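You operate a simulated robot arm through the tools that you are given. There is no shell and no other tool. Be economical: measure what you need, move in short steps, check, and stop when the job is done.

You run a simulated robot arm. Do the job below in one go: nothing can be reset, and whatever is moved stays where it is left.

Task
Clear the overflow on the top level and get its water running again.
Fine: shut its valve first, rinse the slimy strainer clean in the rinse tub, push it home in its drain cup, then set the flow to the card's figure; the overflow lamp must be out; leave the rest.

Only the result counts: the job must be done as asked and must still hold three seconds after the hand-in. Knocking over, shifting, dropping, spilling or breaking anything else fails it.

Robot
A 6-joint arm with a two-finger parallel gripper on a trunk, on a base that drives. Base frame: it is fixed to the floor where the robot stands at the start and does not move with it; the origin is under the middle of the robot, x ahead of it, y to its left, z up. Units: mm, rad, N and s.
With the tool pointing down near the work surface it reaches from about 180 to 620 mm from the robot's upright axis, wherever it stands. Its first joint turns from -2.897 to 2.897 rad. Places, roughly: low dimmer knob [-100, -1200, 600]; low lamp plug [0, -1100, 800]; low lamp switch [-100, -1200, 500]; low level valve [700, -100, 500]; middle dimmer knob [-100, -1200, 1000]; middle lamp plug [0, -1100, 1100]; middle lamp switch [-100, -1200, 900]; middle level valve [700, -100, 900]; rack pump switch [500, -400, 900]; rinse tub [-1000, -200, 900]; top dimmer knob [-100, -1200, 1400]; top drain cup [400, -500, 1200]; top flow dial [700, -100, 1400]; top lamp plug [0, -1100, 1500]; top lamp switch [-100, -1200, 1200]; top level card [300, -700, 1100]. Payload 3.91 kg.
The tool frame sits at the grasp point between the pads (the TCP): z along the fingers, y along the line on which they close. The tips reach 30 mm beyond it. The gripper opens to 110 mm. The fingers are 20 mm wide and 10 mm thick; the gripper's body (48 by 112 mm) begins 55 mm behind the TCP.
Orientation is told as [roll, pitch, yaw] about the base's x, y, z axes, in that order, counted from this pose: with the fingers straight down and closing along the base's y, the tool's x points along the base's -x, its y along +y and its z along -z.

Tools
- The arm moves only by the tool servo_tool. Its argument "increments" is a list of rows, each an object of numbers (a shift or turn left out is 0, a gripper value left out holds the last): "x", "y", "z": the shift along the tool's x, y, z in mm; "wx", "wy", "wz": the turn, a rotation vector about the tool's x, y, z in rad; "claw": the finger opening in mm, from 0 to 110. In form: [{"x": .., "y": .., "z": .., "wx": .., "wy": .., "wz": .., "claw": ..}, ...]. A call has 1 to 20 rows; each row shifts and turns the commanded pose from where the row before left it, along the tool's axes as they then stand. A row lasts 0.2 s, in which the tool goes at most 50 mm and 0.15 rad; a call with a longer step from one row to the next is refused whole, and so is a gripper value outside its range. Where a pose cannot be reached the arm comes as near as it can. A force on the tool above 90 N (or 10 N above the force at the start of the call, whichever is more), or a blocked arm, ends the call early, and 0.2 s more pass. Each finger travels about 45 mm/s and halts on what it meets, pressing with about 31 N; the grip force reading is that of the motor and also rises with nothing between the fingers. The clock runs only during rows and for 0.2 s after the last one: add rows that do not move to give the fingers time. It gives the time, the measured TCP pose, the force on the tool (base axes), the opening and the grip force at its end, in the units of the frame above (readings bear some noise), with the torque about the TCP (base axes, N m) and any sound that the robot's microphone picked up.
- Cameras (640 x 400 px; columns grow to the right, rows downward): "scene" is now at [-41.2, 66, 1589.2]; the picture's right is [-0.96, -0.27, 0.00], its down [-0.13, 0.48, -0.86] and it looks along [0.23, -0.83, -0.50] (base axes); focal length 214 px, centre (320, 200). "wrist" rides on the gripper at [71, 22, -107] in the tool frame; the picture's right is [-0.29, 0.96, 0.00], its down [-0.76, -0.23, -0.61] and it looks along [-0.58, -0.18, 0.79] (tool axes); focal length 243 px, centre (320, 200). There is no depth. A picture from a camera that has moved, and an enlarged one, comes with that camera's place and axes in the base frame and with its lens. The place of the scene camera against the robot may be out by one fixed shift of up to 18 mm in any direction.
- get_image(camera): a new picture of that camera. No time passes.
- move_column(by): slides the trunk up (or, below 0, down) by that many mm; the arm and the scene camera ride with it, the base frame stays. It gives what a move gives, with no picture.
- drive_base(legs): drives the robot by 1 to 6 legs, each [ahead, left, turn to the left] in mm, mm and rad, along the robot's own axes; the way and the turn of a leg run together, so that a leg with both is an arc; at most 1500 mm and 3.142 rad a leg. The arm and the cameras ride along, it lands a little off, and it stops where it bumps. It gives what a move gives.
- turn_head(pan, tilt): turns the head with the scene camera to pan (to the left, within 1.501 rad either way) and tilt (down, from -0.506 to 1.204), counted from straight ahead of the robot. It gives what a move gives.
- enlarge(camera, box): a new picture of the part [left, top, right, bottom] of that camera's present view, enlarged. No time passes.
- sign_off(): hands the job in; it is judged then, once.

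Go step by step. Nothing tells you exact positions but the pictures and the camera data: compare them with the known pose of the tool, close in by small moves and look again before you grip or let go. The budget is 120 turns and 82 pictures, counting those below and the enlarged ones. Unless the task says otherwise, let go and move clear before handing in, and close with one line.

The tools are called after "Request:" as name(argument=value, ...) on one line, values as JSON. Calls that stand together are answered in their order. servo_tool: Moves the arm, as the interface text tells. Its arguments: {"type":"object","properties":{"increments":{"type":"array","items":{"type":"object","properties":{"x":{"type":"number"},"y":{"type":"number"},"z":{"type":"number"},"wx":{"type":"number"},"wy":{"type":"number"},"wz":{"type":"number"},"claw":{"type":"number"}}}}},"required":["increments"]} The other tools are called the same way: move_column (by) slides the trunk up or down; drive_base (legs) drives the base; turn_head (pan, tilt) turns the head that bears the scene camera; get_image (camera) takes a picture; enlarge (camera, box) takes an enlarged picture of a part of a camera's view; sign_off () hands the job in.

At the start:

```text
time_s: 0.0
tcp_pos: [439.6, -166.4, 999.6]
ee_rot: [0.0, 0.002, 0.001]
ft_force: [-0.3, 0.3, -0.6]
wrist_torque: [-0.01, 0.0, 0.03]
opening: 110.1
gripper_force: 0.2
trunk travel left (down, up): [-525.0, 65.0]
robot x, y, heading: [1.9, -2.1, -0.001]
head pan, tilt: [-1.302, 0.525]
```

scene: 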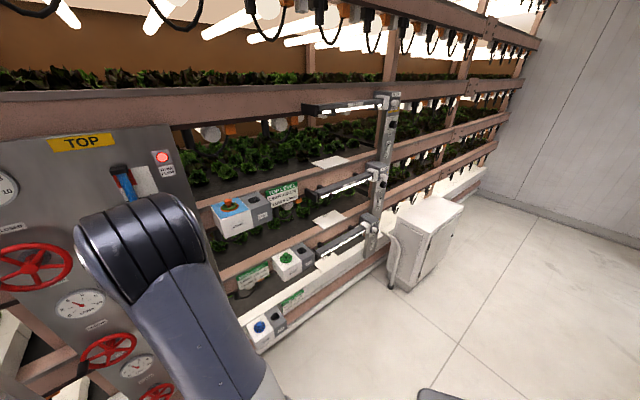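
wrist: 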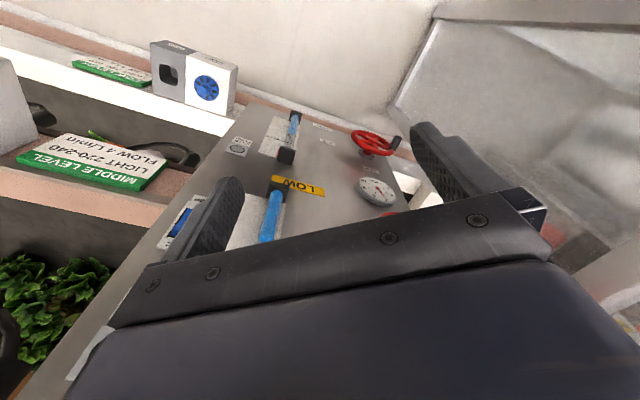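

The rack stands to the robot's right, with the valve panel ahead. I'll look at the panel, the drain cups and the rinse tub first.

Request:
turn_head(pan=-0.4, tilt=0.35)

Request:
get_image(camera="scene")

Request:
enlarge(camera="scene", box=[0, 50, 640, 400])

```text
time_s: 1.2
tcp_pos: [440.8, -164.4, 999.9]
ee_rot: [0.001, -0.002, 0.0]
ft_force: [0.2, -0.9, 0.6]
wrist_torque: [0.02, 0.01, -0.01]
opening: 110.1
gripper_force: 0.1
trunk travel left (down, up): [-525.0, 65.0]
robot x, y, heading: [0.1, -4.8, -0.007]
head pan, tilt: [-0.4, 0.351]
```

```text
79 pictures are left
camera scene: at [20.5, 116.8, 1605.2], right [-0.39, -0.92, 0.0], down [-0.32, 0.13, -0.94], along [0.86, -0.37, -0.34], focal length 214 px, centre (320, 200)
```

scene: 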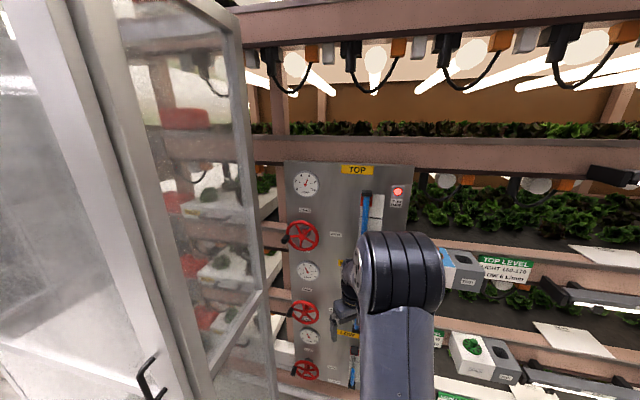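

```text
1.00 times, centred on (320, 225) of scene (not enlarged: the box is as wide or as high as the picture)
camera zoom: at [20.5, 116.8, 1605.2], right [-0.39, -0.92, 0.0], down [-0.32, 0.13, -0.94], along [0.86, -0.37, -0.34], focal length 214 px, centre (320, 175)
```

zoom: 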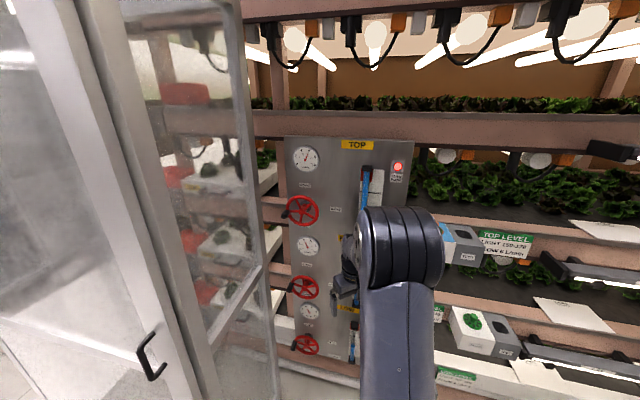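

Request:
enlarge(camera="scene", box=[270, 150, 430, 250])

Request:
enlarge(camera="scene", box=[430, 220, 590, 320])

```text
4.00 times, centred on (350, 200) of scene
camera zoom: at [20.5, 116.8, 1605.2], right [-0.39, -0.92, 0.0], down [-0.32, 0.13, -0.94], along [0.86, -0.37, -0.34], focal length 858 px, centre (200, 200)
```

zoom: 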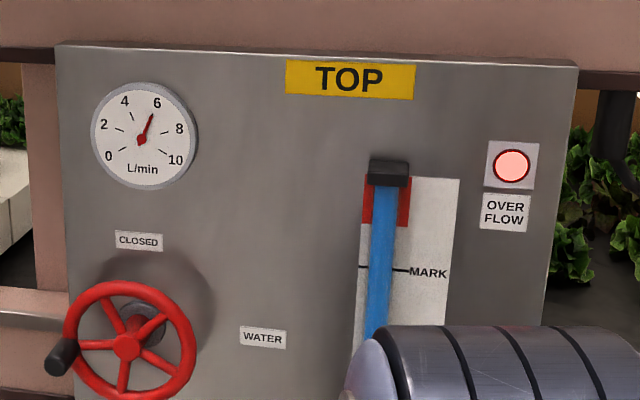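

```text
4.00 times, centred on (510, 270) of scene
camera zoom: at [20.5, 116.8, 1605.2], right [-0.39, -0.92, 0.0], down [-0.32, 0.13, -0.94], along [0.86, -0.37, -0.34], focal length 858 px, centre (-440, -80)
```

zoom: 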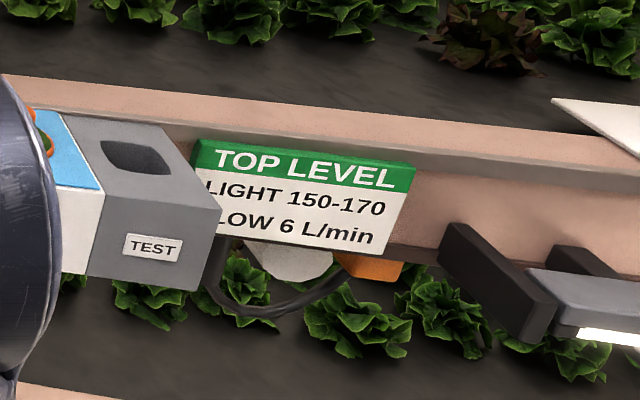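

Request:
turn_head(pan=-1.1, tilt=0.55)

Request:
enlarge(camera="scene", box=[200, 120, 440, 270])

Request:
turn_head(pan=1.5, tilt=0.5)

Request:
get_image(camera="scene")

```text
time_s: 2.3
tcp_pos: [439.9, -165.2, 998.3]
ee_rot: [0.001, -0.001, 0.0]
ft_force: [-0.4, 0.0, 0.6]
wrist_torque: [-0.01, 0.02, 0.03]
opening: 109.9
gripper_force: 0.0
trunk travel left (down, up): [-525.0, 65.0]
robot x, y, heading: [1.8, 2.5, -0.001]
head pan, tilt: [-1.1, 0.55]
```

```text
2.67 times, centred on (320, 195) of scene
camera zoom: at [-24.4, 73.1, 1587.0], right [-0.89, -0.45, 0.0], down [-0.24, 0.47, -0.85], along [0.39, -0.76, -0.52], focal length 572 px, centre (320, 213)
```

zoom: 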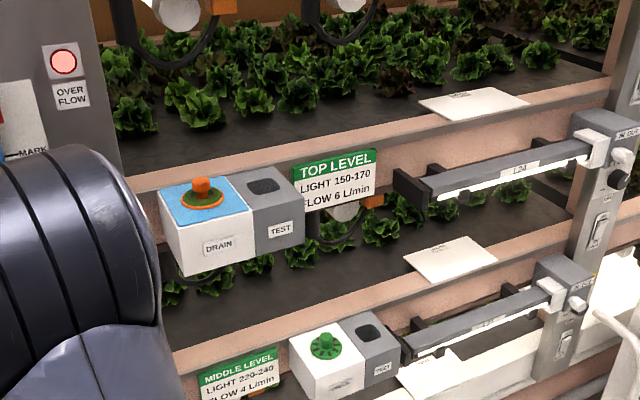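

```text
time_s: 4.6
tcp_pos: [440.4, -165.8, 1000.4]
ee_rot: [0.001, 0.0, 0.0]
ft_force: [0.3, 0.3, -0.7]
wrist_torque: [0.02, -0.04, -0.01]
opening: 110.1
gripper_force: 0.1
trunk travel left (down, up): [-525.0, 65.0]
robot x, y, heading: [-0.3, -3.1, 0.0]
head pan, tilt: [1.499, 0.499]
```

```text
74 pictures are left
camera scene: at [-58.7, 243.9, 1591.6], right [1.0, -0.07, 0.0], down [-0.03, -0.48, -0.88], along [0.06, 0.88, -0.48], focal length 214 px, centre (320, 200)
```

scene: 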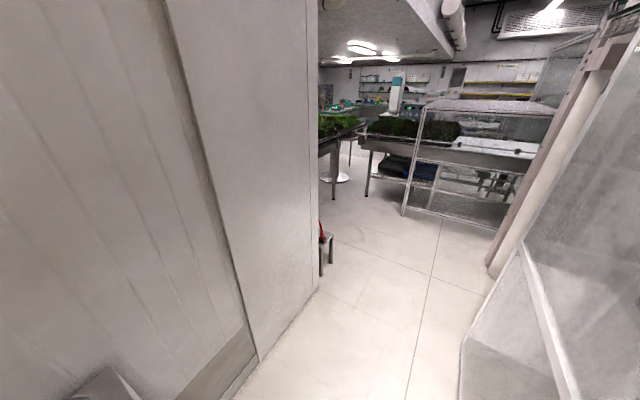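

The card says 6 L/min. The top strainer (orange knob) sits in a full cup, and the red handwheel with a crank is the valve. I'll pull the arm back, point the tool horizontally at the panel, then look at the wheels.

Request:
servo_tool(increments=[{"x": 45, "z": -20}, {"x": 45, "z": -20}, {"x": 45, "z": -20}, {"wy": -0.15}, {"wy": -0.15}, {"wy": -0.15}, {"wy": -0.15}, {"wy": -0.15}, {"wy": -0.15}, {"wy": -0.15}, {"wy": -0.15}, {"wy": -0.15}, {"wy": -0.15}, {"wy": -0.0708}, {"wx": 0.15}, {"wx": 0.15}, {"wx": 0.15}, {"wx": 0.15}, {"wx": 0.04}])

Request:
turn_head(pan=-0.5, tilt=0.5)

Request:
get_image(camera="scene")

Request:
get_image(camera="wrist")

```text
time_s: 8.8
tcp_pos: [310.1, -224.9, 1178.8]
ee_rot: [-2.888, -1.453, 2.252]
ft_force: [-0.7, -1.0, 0.2]
wrist_torque: [-0.02, 0.01, -0.03]
opening: 109.9
gripper_force: 0.1
out of reach, approached as far as the arm can: row 14, 15, 16, 17, 18, 19
trunk travel left (down, up): [-525.0, 65.0]
robot x, y, heading: [2.6, 0.5, -0.006]
head pan, tilt: [1.499, 0.499]
stopped in row 19: the arm was blocked; the commanded pose is now the measured one
```

```text
time_s: 10.7
tcp_pos: [309.3, -225.2, 1179.7]
ee_rot: [-2.887, -1.454, 2.251]
ft_force: [0.5, -0.4, 0.5]
wrist_torque: [-0.01, -0.02, 0.01]
opening: 110.1
gripper_force: 0.0
trunk travel left (down, up): [-525.0, 65.0]
robot x, y, heading: [-2.2, -1.3, 0.0]
head pan, tilt: [-0.499, 0.499]
```

```text
73 pictures are left
camera scene: at [14.6, 109.5, 1591.6], right [-0.48, -0.88, 0.0], down [-0.42, 0.23, -0.88], along [0.77, -0.42, -0.48], focal length 214 px, centre (320, 200)
```

scene: 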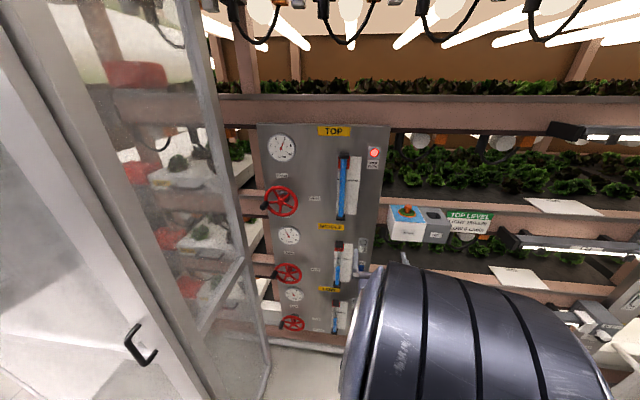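

```text
72 pictures are left
camera wrist: at [241.7, -151.5, 1096.9], right [0.55, 0.79, 0.26], down [-0.68, 0.24, 0.69], along [0.49, -0.56, 0.67], focal length 243 px, centre (320, 200)
```

wrist: 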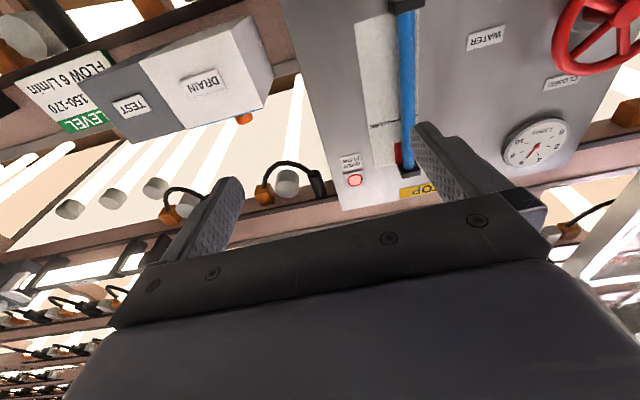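

Request:
enlarge(camera="scene", box=[240, 120, 400, 220])

Request:
enlarge(camera="scene", box=[240, 220, 400, 340])

```text
4.00 times, centred on (320, 170) of scene
camera zoom: at [14.6, 109.5, 1591.6], right [-0.48, -0.88, 0.0], down [-0.42, 0.23, -0.88], along [0.77, -0.42, -0.48], focal length 858 px, centre (320, 320)
```

zoom: 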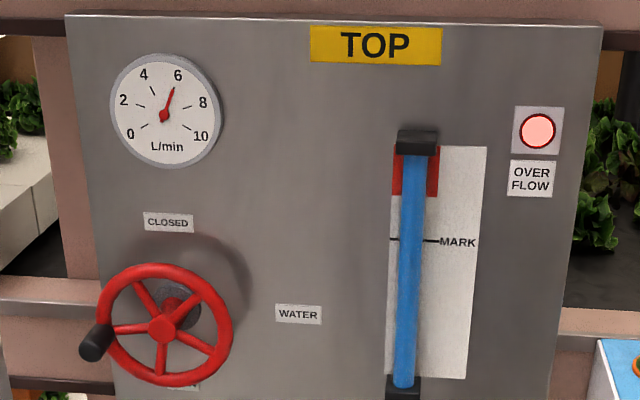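

```text
3.33 times, centred on (320, 280) of scene
camera zoom: at [14.6, 109.5, 1591.6], right [-0.48, -0.88, 0.0], down [-0.42, 0.23, -0.88], along [0.77, -0.42, -0.48], focal length 715 px, centre (320, -67)
```

zoom: 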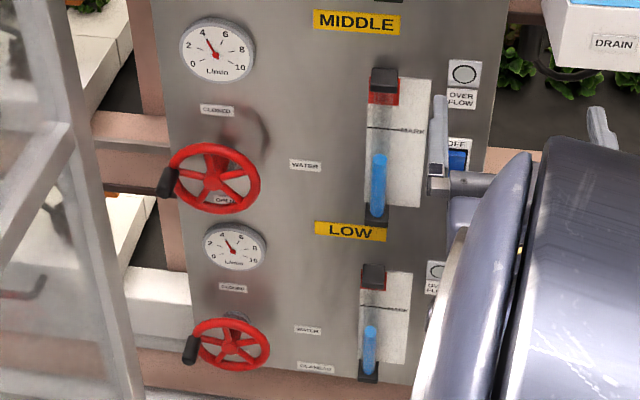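

The wheel hub is near (705,-98,1200) with its crank on the left, and CLOSED is at the top. I'll slide the tool sideways along the rack to stand off in front of the crank.

Request:
servo_tool(increments=[{"wy": 0.1, "y": 20}, {"y": 45, "z": 5}, {"y": 45, "z": 5}, {"y": 45, "z": 5}, {"y": 45, "z": 10}, {"y": 45, "z": 10}, {"y": 45, "z": 10, "claw": 70}, {"y": 40, "z": 10, "claw": 70}, {"claw": 70}])

Request:
get_image(camera="wrist")

Request:
get_image(camera="scene")

```text
time_s: 12.7
tcp_pos: [310.0, -219.4, 1171.0]
ee_rot: [-1.896, -1.542, 1.261]
ft_force: [-0.8, -0.9, 0.2]
wrist_torque: [0.01, -0.02, 0.01]
opening: 70.2
gripper_force: 0.0
out of reach, approached as far as the arm can: row 1, 2, 3, 4, 5, 6, 7, 8
trunk travel left (down, up): [-525.0, 65.0]
robot x, y, heading: [0.0, -3.8, -0.003]
head pan, tilt: [-0.499, 0.499]
```

```text
69 pictures are left
camera wrist: at [236.4, -140.5, 1099.5], right [0.57, 0.78, 0.26], down [-0.62, 0.2, 0.76], along [0.54, -0.6, 0.59], focal length 243 px, centre (320, 200)
```

wrist: 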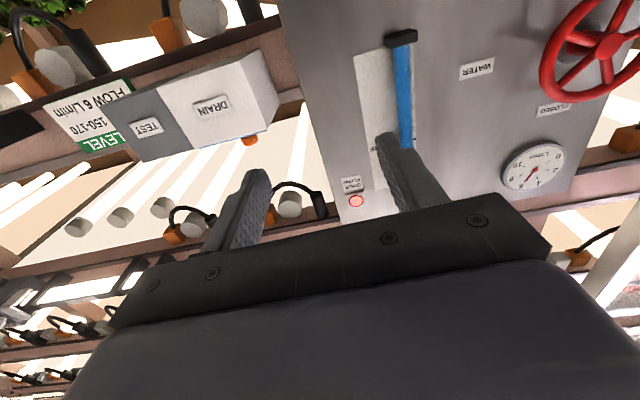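

```text
68 pictures are left
camera scene: at [14.6, 109.5, 1591.6], right [-0.48, -0.88, 0.0], down [-0.42, 0.23, -0.88], along [0.77, -0.42, -0.48], focal length 214 px, centre (320, 200)
```

scene: 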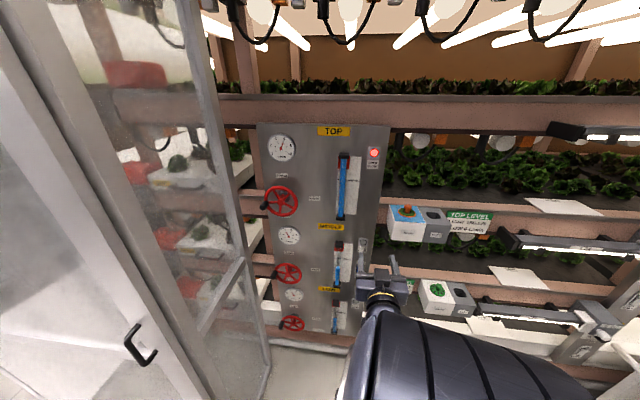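

The arm is stuck near a limit while close to the body. I'll send a still row to see whether it catches up.

Request:
servo_tool(increments=[{"claw": 70}, {"claw": 70}, {"claw": 70}, {"claw": 70}])

```text
time_s: 13.7
tcp_pos: [311.0, -218.7, 1171.3]
ee_rot: [-1.898, -1.541, 1.265]
ft_force: [0.5, -0.3, -0.3]
wrist_torque: [0.04, 0.03, -0.01]
opening: 70.0
gripper_force: 0.0
trunk travel left (down, up): [-525.0, 65.0]
robot x, y, heading: [5.4, -2.6, 0.001]
head pan, tilt: [-0.499, 0.499]
```

Request:
servo_tool(increments=[{"wy": 0.15}, {"wy": 0.15}, {"wy": 0.15}])

```text
time_s: 14.7
tcp_pos: [314.1, -223.3, 1140.9]
ee_rot: [-0.015, -1.087, -0.619]
ft_force: [0.1, 0.0, -0.5]
wrist_torque: [0.01, -0.04, 0.01]
opening: 70.0
gripper_force: 0.0
out of reach, approached as far as the arm can: row 3
trunk travel left (down, up): [-525.0, 65.0]
robot x, y, heading: [-0.5, -1.4, -0.0]
head pan, tilt: [-0.499, 0.499]
stopped in row 3: the arm was blocked; the commanded pose is now the measured one
```

Request:
servo_tool(increments=[{"y": 30, "z": 15}, {"y": 40, "z": 15}, {"y": 40, "z": 15}, {"y": 40, "z": 15}, {"y": 40, "z": 10}, {"y": 40, "z": 10}])

```text
time_s: 16.1
tcp_pos: [361.1, -243.4, 1101.5]
ee_rot: [-0.011, -1.088, -0.619]
ft_force: [-0.3, -0.1, 0.9]
wrist_torque: [-0.03, 0.02, -0.04]
opening: 70.1
gripper_force: 0.1
out of reach, approached as far as the arm can: row 1, 2, 3, 4, 5, 6
trunk travel left (down, up): [-525.0, 65.0]
robot x, y, heading: [3.1, -0.7, 0.0]
head pan, tilt: [-0.499, 0.499]
```

Sideways motion is blocked by the arm's wrist limits. I'll turn the base to face the rack squarely, then shift it left to stand in front of the wheel.

Request:
drive_base(legs=[[0, 0, -0.64], [0, 350, 0]])

Request:
turn_head(pan=0.0, tilt=0.5)

Request:
get_image(camera="scene")

Request:
get_image(camera="wrist")

```text
time_s: 19.9
tcp_pos: [300.6, -177.3, 1101.5]
ee_rot: [-0.012, -1.085, -1.279]
ft_force: [-0.6, -0.5, 0.6]
wrist_torque: [-0.03, 0.0, -0.04]
opening: 69.8
gripper_force: 0.0
trunk travel left (down, up): [-525.0, 65.0]
robot x, y, heading: [163.9, 234.9, -0.659]
head pan, tilt: [-0.499, 0.499]
stopped in leg 2: the robot was blocked; the commanded pose is now the measured one
```

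```text
time_s: 20.8
tcp_pos: [300.8, -176.2, 1101.7]
ee_rot: [-0.011, -1.088, -1.28]
ft_force: [-0.3, -0.3, -0.1]
wrist_torque: [-0.05, -0.01, 0.0]
opening: 70.0
gripper_force: 0.0
trunk travel left (down, up): [-525.0, 65.0]
robot x, y, heading: [165.9, 238.4, -0.663]
head pan, tilt: [0.0, 0.499]
```

```text
67 pictures are left
camera scene: at [278.0, 336.7, 1591.6], right [-0.61, -0.79, 0.0], down [-0.38, 0.29, -0.88], along [0.69, -0.54, -0.48], focal length 214 px, centre (320, 200)
```

scene: 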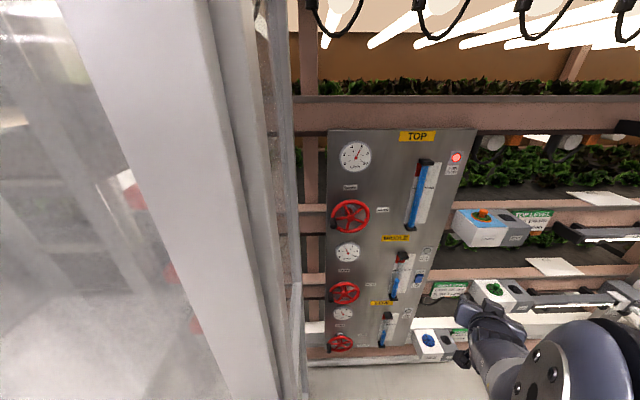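

```text
66 pictures are left
camera wrist: at [286.6, -48.0, 1089.7], right [0.96, 0.14, 0.25], down [-0.27, 0.11, 0.96], along [0.1, -0.98, 0.15], focal length 243 px, centre (320, 200)
```

wrist: 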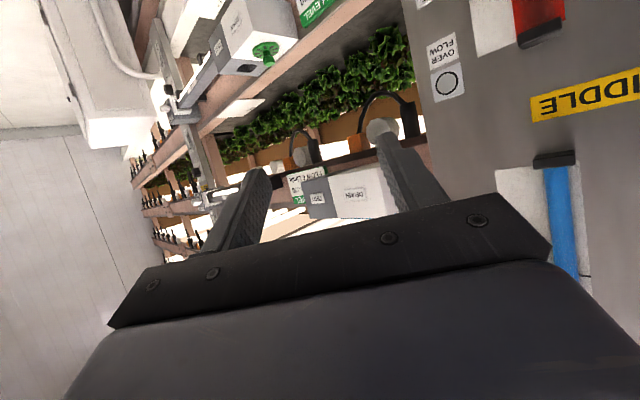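

Bumped the glass door, but this spot works: the wheel hub triangulates to about (659,-84,1225), nearly straight ahead of the robot. I'll swing the arm to face it.

Request:
servo_tool(increments=[{"y": 45, "wx": -0.0947, "wz": -0.0498}, {"y": 45, "wx": -0.0947, "wz": -0.0498}, {"y": 45, "wx": -0.0947, "wz": -0.0498}, {"y": 45, "wx": -0.0947, "wz": -0.0498}, {"y": 45, "wx": -0.0947, "wz": -0.0498}, {"y": 45, "wx": -0.0947, "wz": -0.0498}])

Request:
enlarge(camera="scene", box=[280, 130, 440, 250])

Request:
get_image(camera="wrist")

```text
time_s: 22.2
tcp_pos: [513.2, -52.9, 1096.8]
ee_rot: [-0.006, -1.082, -0.639]
ft_force: [-0.3, -1.1, -0.7]
wrist_torque: [0.02, -0.01, 0.03]
opening: 70.0
gripper_force: 0.0
out of reach, approached as far as the arm can: row 2, 4, 6
trunk travel left (down, up): [-525.0, 65.0]
robot x, y, heading: [165.3, 234.9, -0.66]
head pan, tilt: [0.0, 0.499]
```

```text
3.33 times, centred on (360, 190) of scene
camera zoom: at [278.7, 336.0, 1591.6], right [-0.61, -0.79, 0.0], down [-0.38, 0.29, -0.88], along [0.69, -0.54, -0.48], focal length 715 px, centre (187, 233)
```

zoom: 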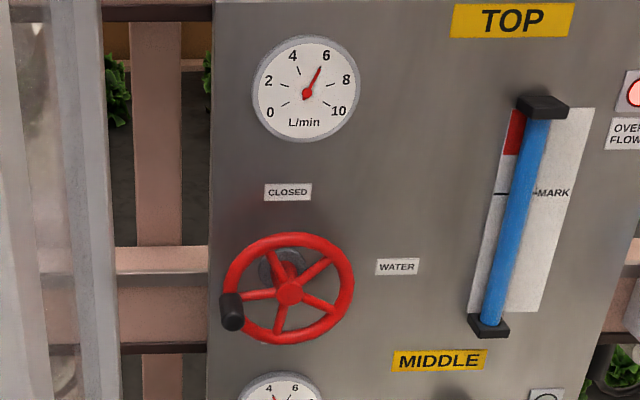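

```text
64 pictures are left
camera wrist: at [424.1, 40.6, 1085.1], right [0.68, 0.68, 0.25], down [-0.28, -0.07, 0.96], along [0.67, -0.73, 0.14], focal length 243 px, centre (320, 200)
```

wrist: 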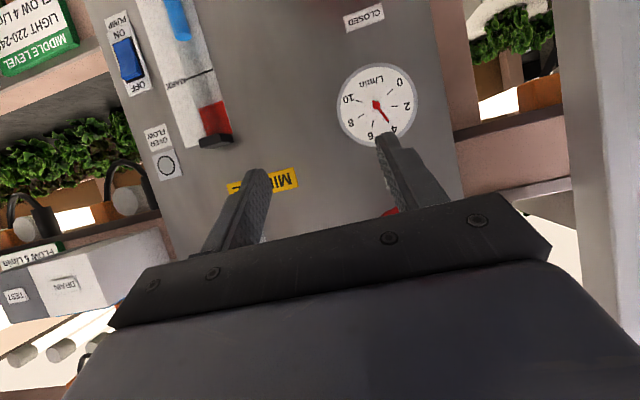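

Request:
servo_tool(increments=[{"x": -29, "y": 15, "z": -9}, {"x": -29, "y": 15, "z": -9}, {"x": -29, "y": 15, "z": -9}, {"x": -29, "y": 15, "z": -9}, {"y": 30}, {"y": 30}, {"wy": -0.12}, {"wy": -0.12}, {"wy": -0.12}])

Request:
get_image(camera="scene")

Request:
get_image(camera="wrist")

```text
time_s: 24.2
tcp_pos: [585.9, 11.9, 1200.7]
ee_rot: [-0.03, -1.446, -0.616]
ft_force: [0.5, -0.2, -0.1]
wrist_torque: [0.03, -0.01, 0.02]
opening: 70.0
gripper_force: 0.0
out of reach, approached as far as the arm can: row 1, 2, 3
trunk travel left (down, up): [-525.0, 65.0]
robot x, y, heading: [163.3, 236.8, -0.663]
head pan, tilt: [0.0, 0.499]
```

```text
63 pictures are left
camera scene: at [278.2, 336.7, 1591.6], right [-0.61, -0.79, 0.0], down [-0.38, 0.29, -0.88], along [0.69, -0.54, -0.48], focal length 214 px, centre (320, 200)
```

scene: 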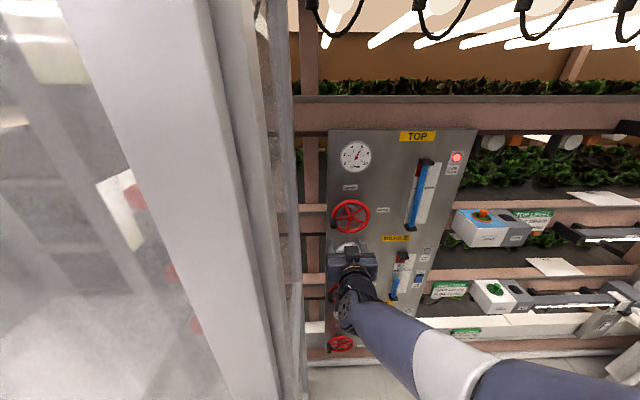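

```text
62 pictures are left
camera wrist: at [506.7, 97.3, 1145.4], right [0.61, 0.74, 0.28], down [-0.54, 0.12, 0.83], along [0.58, -0.66, 0.48], focal length 243 px, centre (320, 200)
```

wrist: 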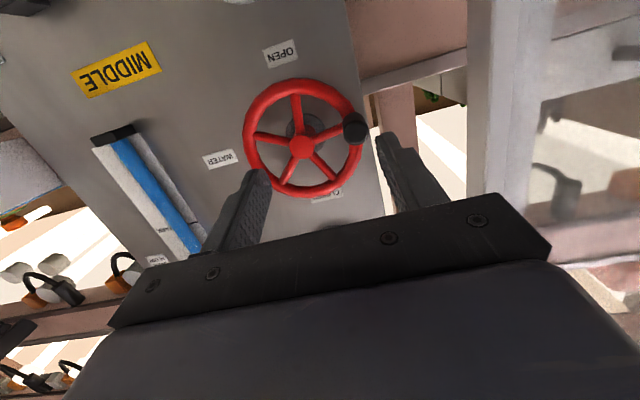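

Now I have a clear view: hub about (663,-79,1213), crank end about (666,-17,1198). I'll level the tool, centre on the crank and approach halfway.

Request:
servo_tool(increments=[{"wy": -0.12, "y": 12}, {"y": 11, "x": 3}, {"z": 20}, {"z": 20}])

Request:
get_image(camera="wrist")

```text
time_s: 25.2
tcp_pos: [632.2, 6.7, 1195.7]
ee_rot: [-0.572, -1.563, -0.075]
ft_force: [-0.7, 0.5, -0.6]
wrist_torque: [-0.02, 0.04, 0.02]
opening: 69.9
gripper_force: 0.0
trunk travel left (down, up): [-525.0, 65.0]
robot x, y, heading: [164.5, 235.8, -0.663]
head pan, tilt: [0.0, 0.499]
```

```text
61 pictures are left
camera wrist: at [560.1, 88.3, 1126.4], right [0.58, 0.76, 0.29], down [-0.62, 0.18, 0.76], along [0.53, -0.62, 0.58], focal length 243 px, centre (320, 200)
```

wrist: 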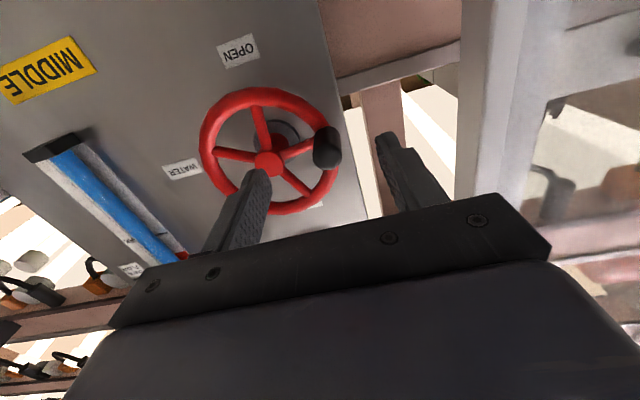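

Request:
servo_tool(increments=[{"y": 5, "x": -4}, {"z": 20}, {"z": 20}])

Request:
get_image(camera="wrist")

```text
time_s: 26.0
tcp_pos: [666.6, -12.4, 1200.7]
ee_rot: [-0.536, -1.564, -0.113]
ft_force: [-0.3, 0.1, -1.2]
wrist_torque: [-0.02, -0.01, 0.02]
opening: 69.8
gripper_force: 0.0
trunk travel left (down, up): [-525.0, 65.0]
robot x, y, heading: [164.2, 236.8, -0.662]
head pan, tilt: [0.0, 0.499]
```

```text
60 pictures are left
camera wrist: at [594.0, 69.4, 1132.0], right [0.58, 0.76, 0.29], down [-0.62, 0.18, 0.76], along [0.53, -0.62, 0.58], focal length 243 px, centre (320, 200)
```

wrist: 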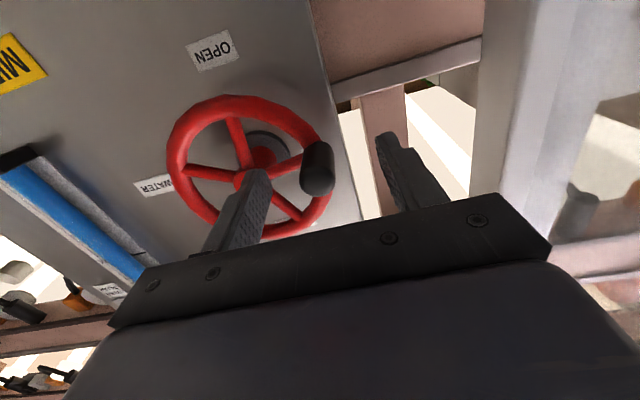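

The crank lies between the fingers. I'll advance slightly and close on it.

Request:
servo_tool(increments=[{"z": 5}, {"claw": 40}, {"claw": 20}, {"claw": 14}, {"claw": 14}, {"claw": 14}, {"claw": 14}])

Request:
get_image(camera="wrist")

```text
time_s: 27.6
tcp_pos: [669.7, -17.5, 1202.0]
ee_rot: [-0.352, -1.565, -0.293]
ft_force: [-8.9, -9.8, 0.2]
wrist_torque: [0.08, -0.19, 0.81]
opening: 22.3
gripper_force: 45.3
trunk travel left (down, up): [-525.0, 65.0]
robot x, y, heading: [166.4, 238.3, -0.658]
head pan, tilt: [0.0, 0.499]
```

```text
59 pictures are left
camera wrist: at [596.4, 64.8, 1132.2], right [0.58, 0.76, 0.29], down [-0.62, 0.18, 0.76], along [0.53, -0.62, 0.58], focal length 243 px, centre (320, 200)
```

wrist: 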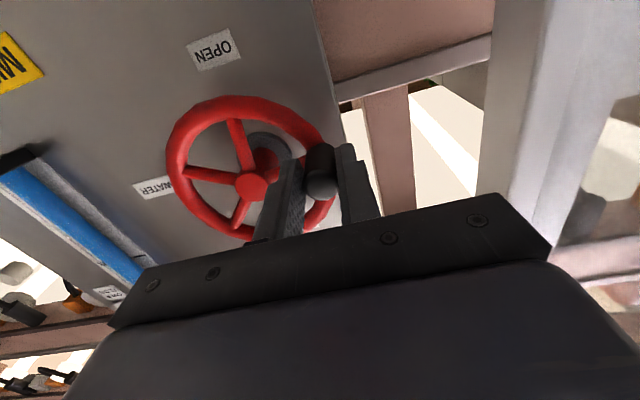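

Gripped. Now I crank it clockwise toward CLOSED on a 54 mm circle, first half.

Request:
servo_tool(increments=[{"y": 1.2, "x": -11.2}, {"y": -1.2, "x": -11.2}, {"y": -3.5, "x": -10.7}, {"y": -5.6, "x": -9.8}, {}])

Request:
get_image(camera="wrist")

```text
time_s: 28.8
tcp_pos: [664.3, -23.0, 1242.6]
ee_rot: [-0.465, -1.56, -0.181]
ft_force: [-16.4, 5.4, -17.4]
wrist_torque: [1.04, 0.2, 0.78]
opening: 21.9
gripper_force: 44.7
trunk travel left (down, up): [-525.0, 65.0]
robot x, y, heading: [163.0, 238.1, -0.662]
head pan, tilt: [0.0, 0.499]
```

```text
58 pictures are left
camera wrist: at [591.3, 58.5, 1174.2], right [0.58, 0.76, 0.29], down [-0.62, 0.18, 0.77], along [0.53, -0.62, 0.58], focal length 243 px, centre (320, 200)
```

wrist: 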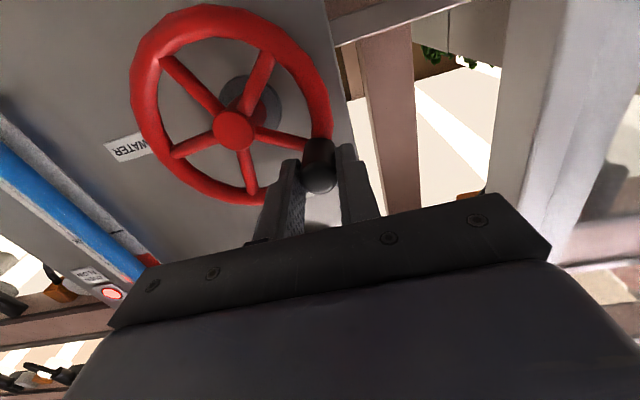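

Request:
servo_tool(increments=[{"y": -7.6, "x": -8.4}, {"y": -9.1, "x": -6.6}, {"y": -10.3, "x": -4.6}, {}])

Request:
enlarge(camera="scene", box=[280, 130, 440, 250])

```text
time_s: 29.8
tcp_pos: [649.3, -43.0, 1268.8]
ee_rot: [-2.107, -1.564, 1.461]
ft_force: [3.1, 10.9, 14.7]
wrist_torque: [-0.12, -0.68, 1.52]
opening: 21.7
gripper_force: 45.1
trunk travel left (down, up): [-525.0, 65.0]
robot x, y, heading: [164.5, 233.1, -0.659]
head pan, tilt: [0.0, 0.499]
```

```text
3.33 times, centred on (360, 190) of scene
camera zoom: at [277.5, 339.5, 1591.8], right [-0.61, -0.79, 0.0], down [-0.38, 0.29, -0.88], along [0.69, -0.54, -0.48], focal length 715 px, centre (187, 233)
```

zoom: 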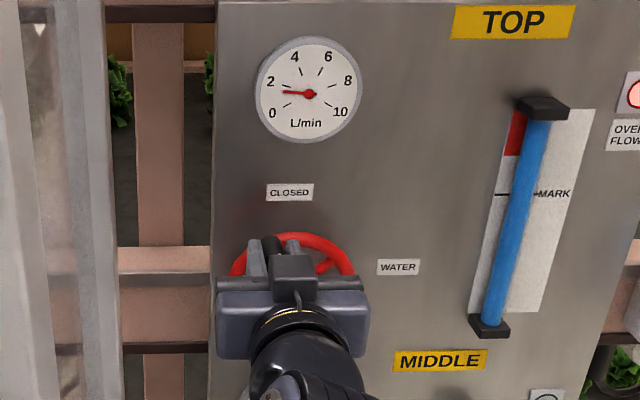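

Flow fell to about 1.4. Continuing to the stop.

Request:
servo_tool(increments=[{"y": -11, "x": -2.2}, {"y": -6, "x": 0}, {}])

Request:
enlarge(camera="scene", box=[280, 130, 440, 250])

```text
time_s: 30.6
tcp_pos: [639.1, -58.0, 1266.1]
ee_rot: [-0.755, -1.565, 0.106]
ft_force: [-4.3, 5.8, 11.9]
wrist_torque: [-0.36, -0.58, 0.84]
opening: 21.9
gripper_force: 44.8
trunk travel left (down, up): [-525.0, 65.0]
robot x, y, heading: [166.4, 233.4, -0.664]
head pan, tilt: [0.0, 0.499]
```

```text
3.33 times, centred on (360, 190) of scene
camera zoom: at [276.6, 338.3, 1591.6], right [-0.61, -0.79, 0.0], down [-0.38, 0.29, -0.88], along [0.69, -0.54, -0.48], focal length 715 px, centre (187, 233)
```

zoom: 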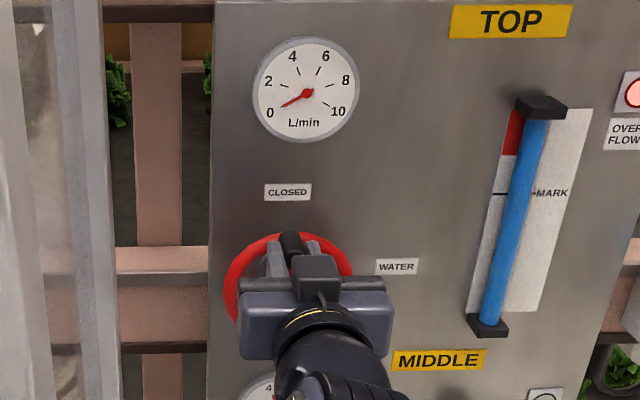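

Request:
servo_tool(increments=[{"y": -3, "x": 0.5}, {}, {}])

Request:
enlarge(camera="scene", box=[330, 130, 490, 230])

```text
time_s: 31.4
tcp_pos: [638.8, -59.6, 1266.5]
ee_rot: [-0.836, -1.564, 0.19]
ft_force: [2.8, 13.5, 11.8]
wrist_torque: [0.13, -0.69, 1.35]
opening: 22.2
gripper_force: 45.0
trunk travel left (down, up): [-525.0, 65.0]
robot x, y, heading: [164.5, 232.0, -0.656]
head pan, tilt: [0.0, 0.499]
```

```text
4.00 times, centred on (410, 180) of scene
camera zoom: at [277.7, 339.4, 1591.4], right [-0.61, -0.79, 0.0], down [-0.38, 0.29, -0.88], along [0.69, -0.54, -0.48], focal length 858 px, centre (-40, 280)
```

zoom: 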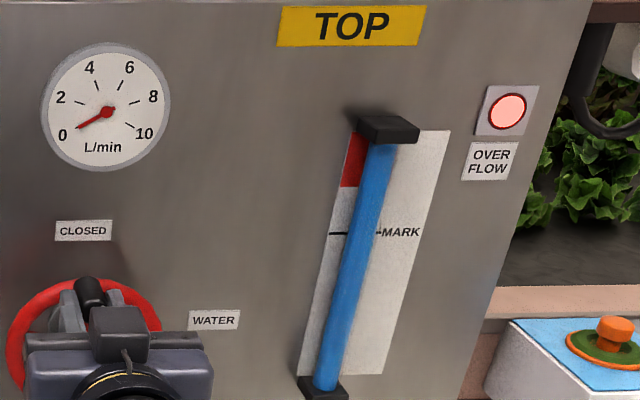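

The valve is shut (gauge 0). I'll release the crank, back off, tip the tool down and drive to the drain cup (knob about (420,-447,1219)).

Request:
servo_tool(increments=[{"claw": 35}, {"claw": 50}, {"claw": 50}, {"z": -25}, {"z": -35}, {"z": -35}, {"z": -35}, {"z": -30, "wy": 0.1}, {"wy": 0.15}, {"wy": 0.15}, {"wy": 0.15}, {"wy": 0.15}, {"wy": 0.15}, {"wy": 0.15}, {"wy": 0.15}, {"wy": 0.15}, {"wy": 0.15}, {"wy": 0.12}])

Request:
get_image(camera="scene")

```text
time_s: 35.2
tcp_pos: [521.1, 130.7, 1254.3]
ee_rot: [-0.231, -0.162, -0.661]
ft_force: [-67.0, -43.7, -34.1]
wrist_torque: [0.01, -7.58, 9.51]
opening: 50.3
gripper_force: 0.0
out of reach, approached as far as the arm can: row 13, 14, 15, 16, 17, 18
trunk travel left (down, up): [-525.0, 65.0]
robot x, y, heading: [164.9, 232.8, -0.659]
head pan, tilt: [0.0, 0.499]
```

```text
54 pictures are left
camera scene: at [267.2, 328.5, 1592.3], right [-0.61, -0.79, -0.01], down [-0.37, 0.3, -0.88], along [0.7, -0.54, -0.48], focal length 214 px, centre (320, 200)
```

scene: 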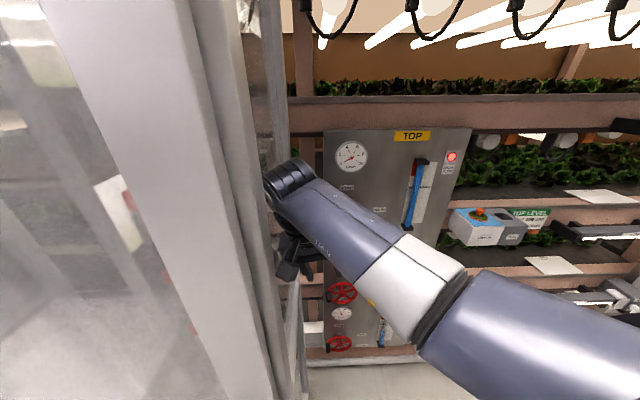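

The arm swung left and leans on the glass door frame (80 N). I'll ease it straight back to the right.

Request:
servo_tool(increments=[{"y": -25}, {"y": -25}, {"y": -25}, {"y": -25}, {"y": -25}, {"y": -25}])

Request:
get_image(camera="scene")

```text
time_s: 36.6
tcp_pos: [438.1, 34.7, 1285.2]
ee_rot: [-0.247, -0.172, -0.669]
ft_force: [0.0, -0.4, 0.1]
wrist_torque: [0.02, -0.01, -0.02]
opening: 50.1
gripper_force: 0.1
out of reach, approached as far as the arm can: row 6
trunk travel left (down, up): [-525.0, 65.0]
robot x, y, heading: [166.4, 232.0, -0.656]
head pan, tilt: [0.0, 0.499]
```

```text
53 pictures are left
camera scene: at [277.9, 337.0, 1591.6], right [-0.61, -0.79, 0.0], down [-0.38, 0.29, -0.88], along [0.69, -0.54, -0.48], focal length 214 px, centre (320, 200)
```

scene: 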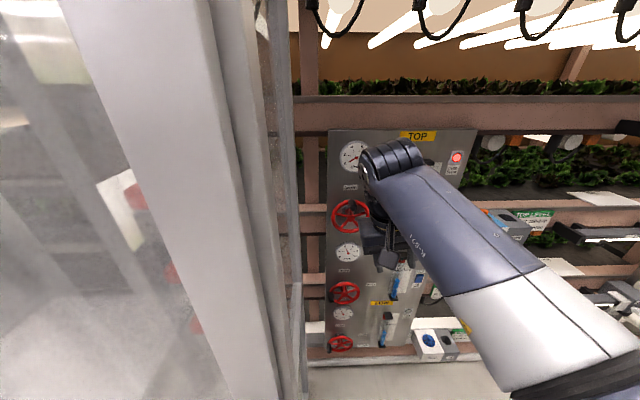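

Request:
servo_tool(increments=[{"wx": -0.12, "y": -5}, {"wx": -0.12, "y": -5}, {"wy": 0.09}, {"wy": 0.08}])

Request:
drive_base(legs=[[0, -396, 0.03], [130, 0, 0]])

Request:
turn_head(pan=-0.1, tilt=0.6)

Request:
get_image(camera="scene")

Request:
get_image(camera="wrist")

```text
time_s: 37.6
tcp_pos: [437.6, 31.7, 1288.9]
ee_rot: [-0.28, -0.011, -0.707]
ft_force: [-0.5, 0.1, -0.6]
wrist_torque: [0.0, 0.03, 0.01]
opening: 50.3
gripper_force: 0.1
out of reach, approached as far as the arm can: row 1, 2, 4
trunk travel left (down, up): [-525.0, 65.0]
robot x, y, heading: [166.0, 237.5, -0.662]
head pan, tilt: [0.0, 0.499]
```

```text
time_s: 40.9
tcp_pos: [318.5, -347.5, 1289.3]
ee_rot: [-0.28, -0.011, -0.664]
ft_force: [0.2, -0.1, -0.1]
wrist_torque: [-0.05, 0.03, 0.0]
opening: 50.4
gripper_force: 0.0
trunk travel left (down, up): [-525.0, 65.0]
robot x, y, heading: [38.2, -156.4, -0.618]
head pan, tilt: [0.0, 0.499]
```

```text
time_s: 41.6
tcp_pos: [318.5, -346.9, 1288.3]
ee_rot: [-0.28, -0.012, -0.665]
ft_force: [1.1, 0.2, -0.8]
wrist_torque: [0.01, 0.01, 0.0]
opening: 50.2
gripper_force: 0.1
trunk travel left (down, up): [-525.0, 65.0]
robot x, y, heading: [36.6, -157.9, -0.618]
head pan, tilt: [-0.099, 0.6]
```

```text
52 pictures are left
camera scene: at [138.7, -54.6, 1582.5], right [-0.66, -0.75, 0.0], down [-0.43, 0.37, -0.83], along [0.62, -0.54, -0.56], focal length 214 px, centre (320, 200)
```

scene: 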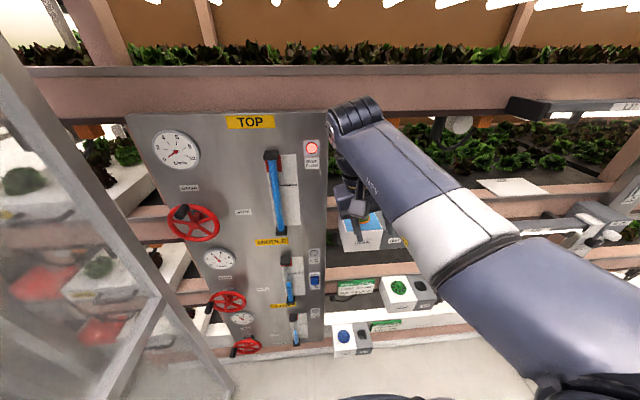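

```text
51 pictures are left
camera wrist: at [292.3, -263.9, 1386.4], right [0.8, 0.54, -0.26], down [0.56, -0.51, 0.66], along [0.22, -0.67, -0.71], focal length 243 px, centre (320, 200)
```

wrist: 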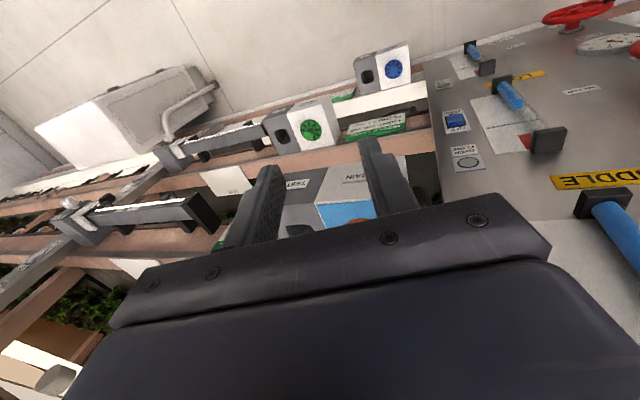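

Pitch is limited at this height. I'll raise the trunk fully so the arm works lower relative to its shoulder, then straighten the tool.

Request:
move_column(by=64)

Request:
servo_tool(increments=[{"z": 20}, {"z": 20}, {"z": 10}, {"wx": -0.14}, {"wx": -0.14}, {}])

Request:
get_image(camera="wrist")

Request:
get_image(camera="scene")

```text
time_s: 42.6
tcp_pos: [317.8, -348.2, 1353.2]
ee_rot: [-0.279, -0.012, -0.665]
ft_force: [0.5, -0.3, -0.3]
wrist_torque: [0.02, 0.0, -0.01]
opening: 50.1
gripper_force: 0.1
trunk travel left (down, up): [-589.0, 1.0]
robot x, y, heading: [35.1, -156.3, -0.619]
head pan, tilt: [-0.099, 0.6]
```

```text
time_s: 44.0
tcp_pos: [309.6, -358.7, 1304.8]
ee_rot: [-0.284, -0.014, -0.665]
ft_force: [-0.6, -0.4, -0.2]
wrist_torque: [-0.02, 0.02, 0.01]
opening: 50.3
gripper_force: 0.1
out of reach, approached as far as the arm can: row 4, 5
trunk travel left (down, up): [-589.0, 1.0]
robot x, y, heading: [36.0, -156.5, -0.616]
head pan, tilt: [-0.099, 0.6]
```

```text
50 pictures are left
camera wrist: at [284.3, -274.7, 1402.5], right [0.8, 0.54, -0.26], down [0.56, -0.5, 0.66], along [0.22, -0.67, -0.7], focal length 243 px, centre (320, 200)
```

wrist: 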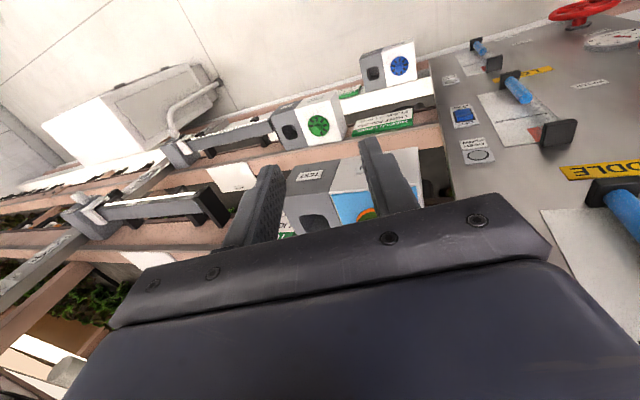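

```text
49 pictures are left
camera scene: at [138.6, -54.7, 1646.5], right [-0.66, -0.75, 0.0], down [-0.43, 0.37, -0.83], along [0.62, -0.54, -0.56], focal length 214 px, centre (320, 200)
```

scene: 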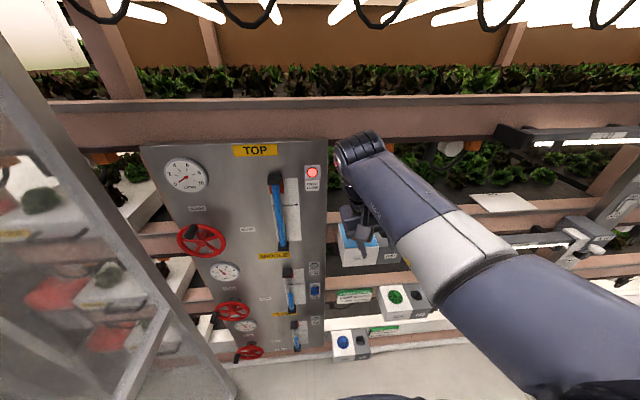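

The wrist joint seems to have flipped to its limit (stuck 0.28 rad lean). I'll back the base away, extend the arm, and swing the tool direction around the forearm (right, up, then straight down) to unwind it.

Request:
drive_base(legs=[[-230, 0, 0]])

Request:
servo_tool(increments=[{"x": -40}, {"x": -40}, {"x": -40}, {"wy": -0.14}, {"wy": -0.14}, {"wy": -0.14}, {"wy": -0.14}, {"wy": -0.14}, {"wy": -0.14}, {}])

Request:
get_image(camera="scene")

```text
time_s: 45.8
tcp_pos: [121.5, -223.9, 1304.7]
ee_rot: [-0.285, -0.016, -0.662]
ft_force: [-0.1, -0.1, 0.2]
wrist_torque: [0.01, 0.02, 0.01]
opening: 50.0
gripper_force: 0.1
trunk travel left (down, up): [-589.0, 1.0]
robot x, y, heading: [-150.5, -22.4, -0.615]
head pan, tilt: [-0.099, 0.6]
```

```text
time_s: 48.0
tcp_pos: [217.4, -298.6, 1307.3]
ee_rot: [-0.42, -0.811, -0.353]
ft_force: [0.0, 0.2, -0.1]
wrist_torque: [0.04, -0.01, -0.02]
opening: 50.2
gripper_force: 0.0
trunk travel left (down, up): [-589.0, 1.0]
robot x, y, heading: [-148.8, -24.1, -0.613]
head pan, tilt: [-0.099, 0.6]
```

```text
48 pictures are left
camera scene: at [-49.8, 79.2, 1646.5], right [-0.66, -0.76, 0.0], down [-0.43, 0.37, -0.83], along [0.62, -0.54, -0.56], focal length 214 px, centre (320, 200)
```

scene: 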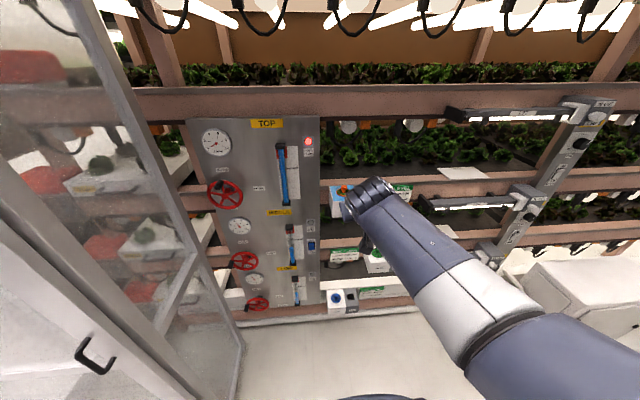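

Request:
servo_tool(increments=[{"wx": 0.12}, {"wx": 0.12}, {"wx": 0.12}, {"wx": 0.12}, {"wx": 0.12}, {}])

Request:
servo_tool(increments=[{"wy": -0.12}, {"wy": -0.12}, {"wy": -0.12}, {"wy": -0.12}, {"wy": -0.12}, {"wy": -0.12}, {"wy": -0.12}, {"wy": -0.12}, {"wy": -0.12}, {"wy": -0.12}, {}])

Request:
servo_tool(increments=[{"wx": -0.12}, {"wx": -0.12}, {"wx": -0.12}, {"wx": -0.12}, {"wx": -0.12}, {}])

Request:
get_image(camera="scene")

```text
time_s: 49.4
tcp_pos: [216.5, -297.8, 1306.9]
ee_rot: [-1.022, -0.811, -0.354]
ft_force: [0.4, 0.7, 0.3]
wrist_torque: [0.04, 0.0, -0.02]
opening: 50.0
gripper_force: 0.1
trunk travel left (down, up): [-589.0, 1.0]
robot x, y, heading: [-154.5, -23.6, -0.612]
head pan, tilt: [-0.099, 0.6]
```

```text
time_s: 51.8
tcp_pos: [217.9, -297.3, 1306.7]
ee_rot: [-2.318, -0.642, 1.349]
ft_force: [-0.2, -0.1, -0.2]
wrist_torque: [-0.04, 0.0, -0.02]
opening: 50.1
gripper_force: 0.0
trunk travel left (down, up): [-589.0, 1.0]
robot x, y, heading: [-149.3, -18.9, -0.612]
head pan, tilt: [-0.099, 0.6]
```

```text
time_s: 53.2
tcp_pos: [216.4, -299.0, 1306.6]
ee_rot: [-1.715, -0.641, 1.346]
ft_force: [0.6, 0.2, 0.2]
wrist_torque: [0.01, -0.01, 0.0]
opening: 50.1
gripper_force: 0.1
trunk travel left (down, up): [-589.0, 1.0]
robot x, y, heading: [-149.7, -23.7, -0.612]
head pan, tilt: [-0.099, 0.6]
```

```text
47 pictures are left
camera scene: at [-49.8, 79.2, 1646.5], right [-0.66, -0.76, 0.0], down [-0.43, 0.37, -0.83], along [0.62, -0.54, -0.56], focal length 214 px, centre (320, 200)
```

scene: 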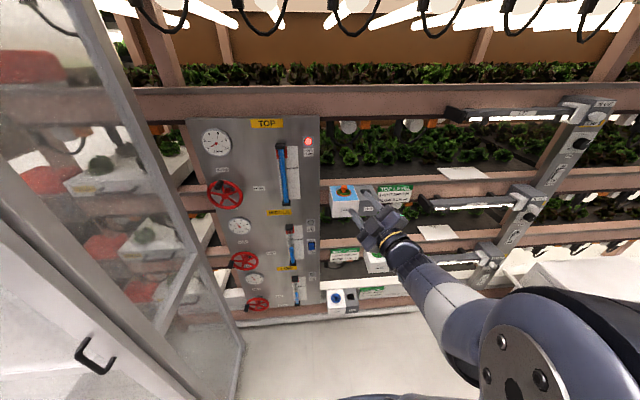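

Request:
servo_tool(increments=[{"wz": 0.14}, {"wz": 0.14}, {"wz": 0.14}, {"wz": 0.14}, {"wz": 0.14}, {"wz": 0.14}, {"wz": 0.08}, {"wy": -0.14}, {"wy": -0.14}, {"wy": -0.12}, {"wx": 0.1}, {"wx": 0.1}, {"wx": 0.1}, {}])

Request:
servo_tool(increments=[{"wy": 0.14}, {"wy": 0.14}, {"wy": 0.14}, {"wy": 0.14}, {"wy": 0.14}, {"wy": 0.14}, {"wy": 0.14}, {"wy": 0.14}, {"wy": 0.14}, {"wy": 0.14}, {"wy": 0.14}, {"wy": 0.14}, {"wy": 0.14}, {"wy": 0.14}, {"wy": 0.13}, {}])

```text
time_s: 56.2
tcp_pos: [217.4, -297.8, 1306.2]
ee_rot: [2.846, -1.054, 2.825]
ft_force: [0.6, 0.5, 0.8]
wrist_torque: [-0.02, 0.02, 0.0]
opening: 50.1
gripper_force: 0.0
trunk travel left (down, up): [-589.0, 1.0]
robot x, y, heading: [-152.8, -24.1, -0.615]
head pan, tilt: [-0.099, 0.6]
```

```text
time_s: 59.6
tcp_pos: [200.5, -313.2, 1300.0]
ee_rot: [0.251, -0.141, -0.555]
ft_force: [0.0, -0.7, -0.1]
wrist_torque: [0.02, 0.03, 0.04]
opening: 50.3
gripper_force: 0.3
out of reach, approached as far as the arm can: row 6, 7, 13, 14
trunk travel left (down, up): [-589.0, 1.0]
robot x, y, heading: [-151.3, -21.4, -0.615]
head pan, tilt: [-0.099, 0.6]
```

Now it's leaning the other way, so the swing overshot into the opposite limit. I'll repeat via the left, then correct the orientation exactly before the straight downward pass.

Request:
servo_tool(increments=[{"wy": -0.13}, {"wy": -0.13}, {"wy": -0.13}, {"wy": -0.13}, {"wx": -0.13}, {"wx": -0.13}, {"wx": -0.13}, {}])

Request:
servo_tool(increments=[{"wy": -0.14}, {"wy": -0.14}, {"wy": -0.14}, {"wy": -0.14}, {"wy": -0.14}, {"wy": -0.14}, {"wy": -0.14}, {"wy": -0.14}, {"wy": -0.14}, {"wy": -0.14}, {}])

```text
time_s: 61.4
tcp_pos: [201.7, -311.3, 1301.3]
ee_rot: [0.658, -0.635, -0.685]
ft_force: [0.4, 0.5, -0.5]
wrist_torque: [0.01, 0.01, 0.0]
opening: 50.1
gripper_force: 0.0
trunk travel left (down, up): [-589.0, 1.0]
robot x, y, heading: [-151.1, -23.2, -0.616]
head pan, tilt: [-0.099, 0.6]
```

```text
time_s: 63.8
tcp_pos: [201.5, -312.0, 1300.6]
ee_rot: [2.341, -0.816, -2.755]
ft_force: [-0.2, 0.3, -0.9]
wrist_torque: [-0.01, -0.01, 0.04]
opening: 50.2
gripper_force: 0.0
trunk travel left (down, up): [-589.0, 1.0]
robot x, y, heading: [-150.4, -21.0, -0.612]
head pan, tilt: [-0.099, 0.6]
```

Request:
servo_tool(increments=[{"wz": -0.1188}, {"wz": -0.1188}, {"wz": -0.1188}, {"wz": -0.1188}, {"wz": -0.1188}, {"wx": 0.1055, "wz": -0.0573}, {}, {}])

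```text
time_s: 65.6
tcp_pos: [202.4, -311.5, 1300.9]
ee_rot: [-3.139, -1.075, 2.45]
ft_force: [0.0, -0.4, -0.2]
wrist_torque: [0.02, 0.02, -0.02]
opening: 50.1
gripper_force: 0.0
trunk travel left (down, up): [-589.0, 1.0]
robot x, y, heading: [-151.1, -23.6, -0.62]
head pan, tilt: [-0.099, 0.6]
```

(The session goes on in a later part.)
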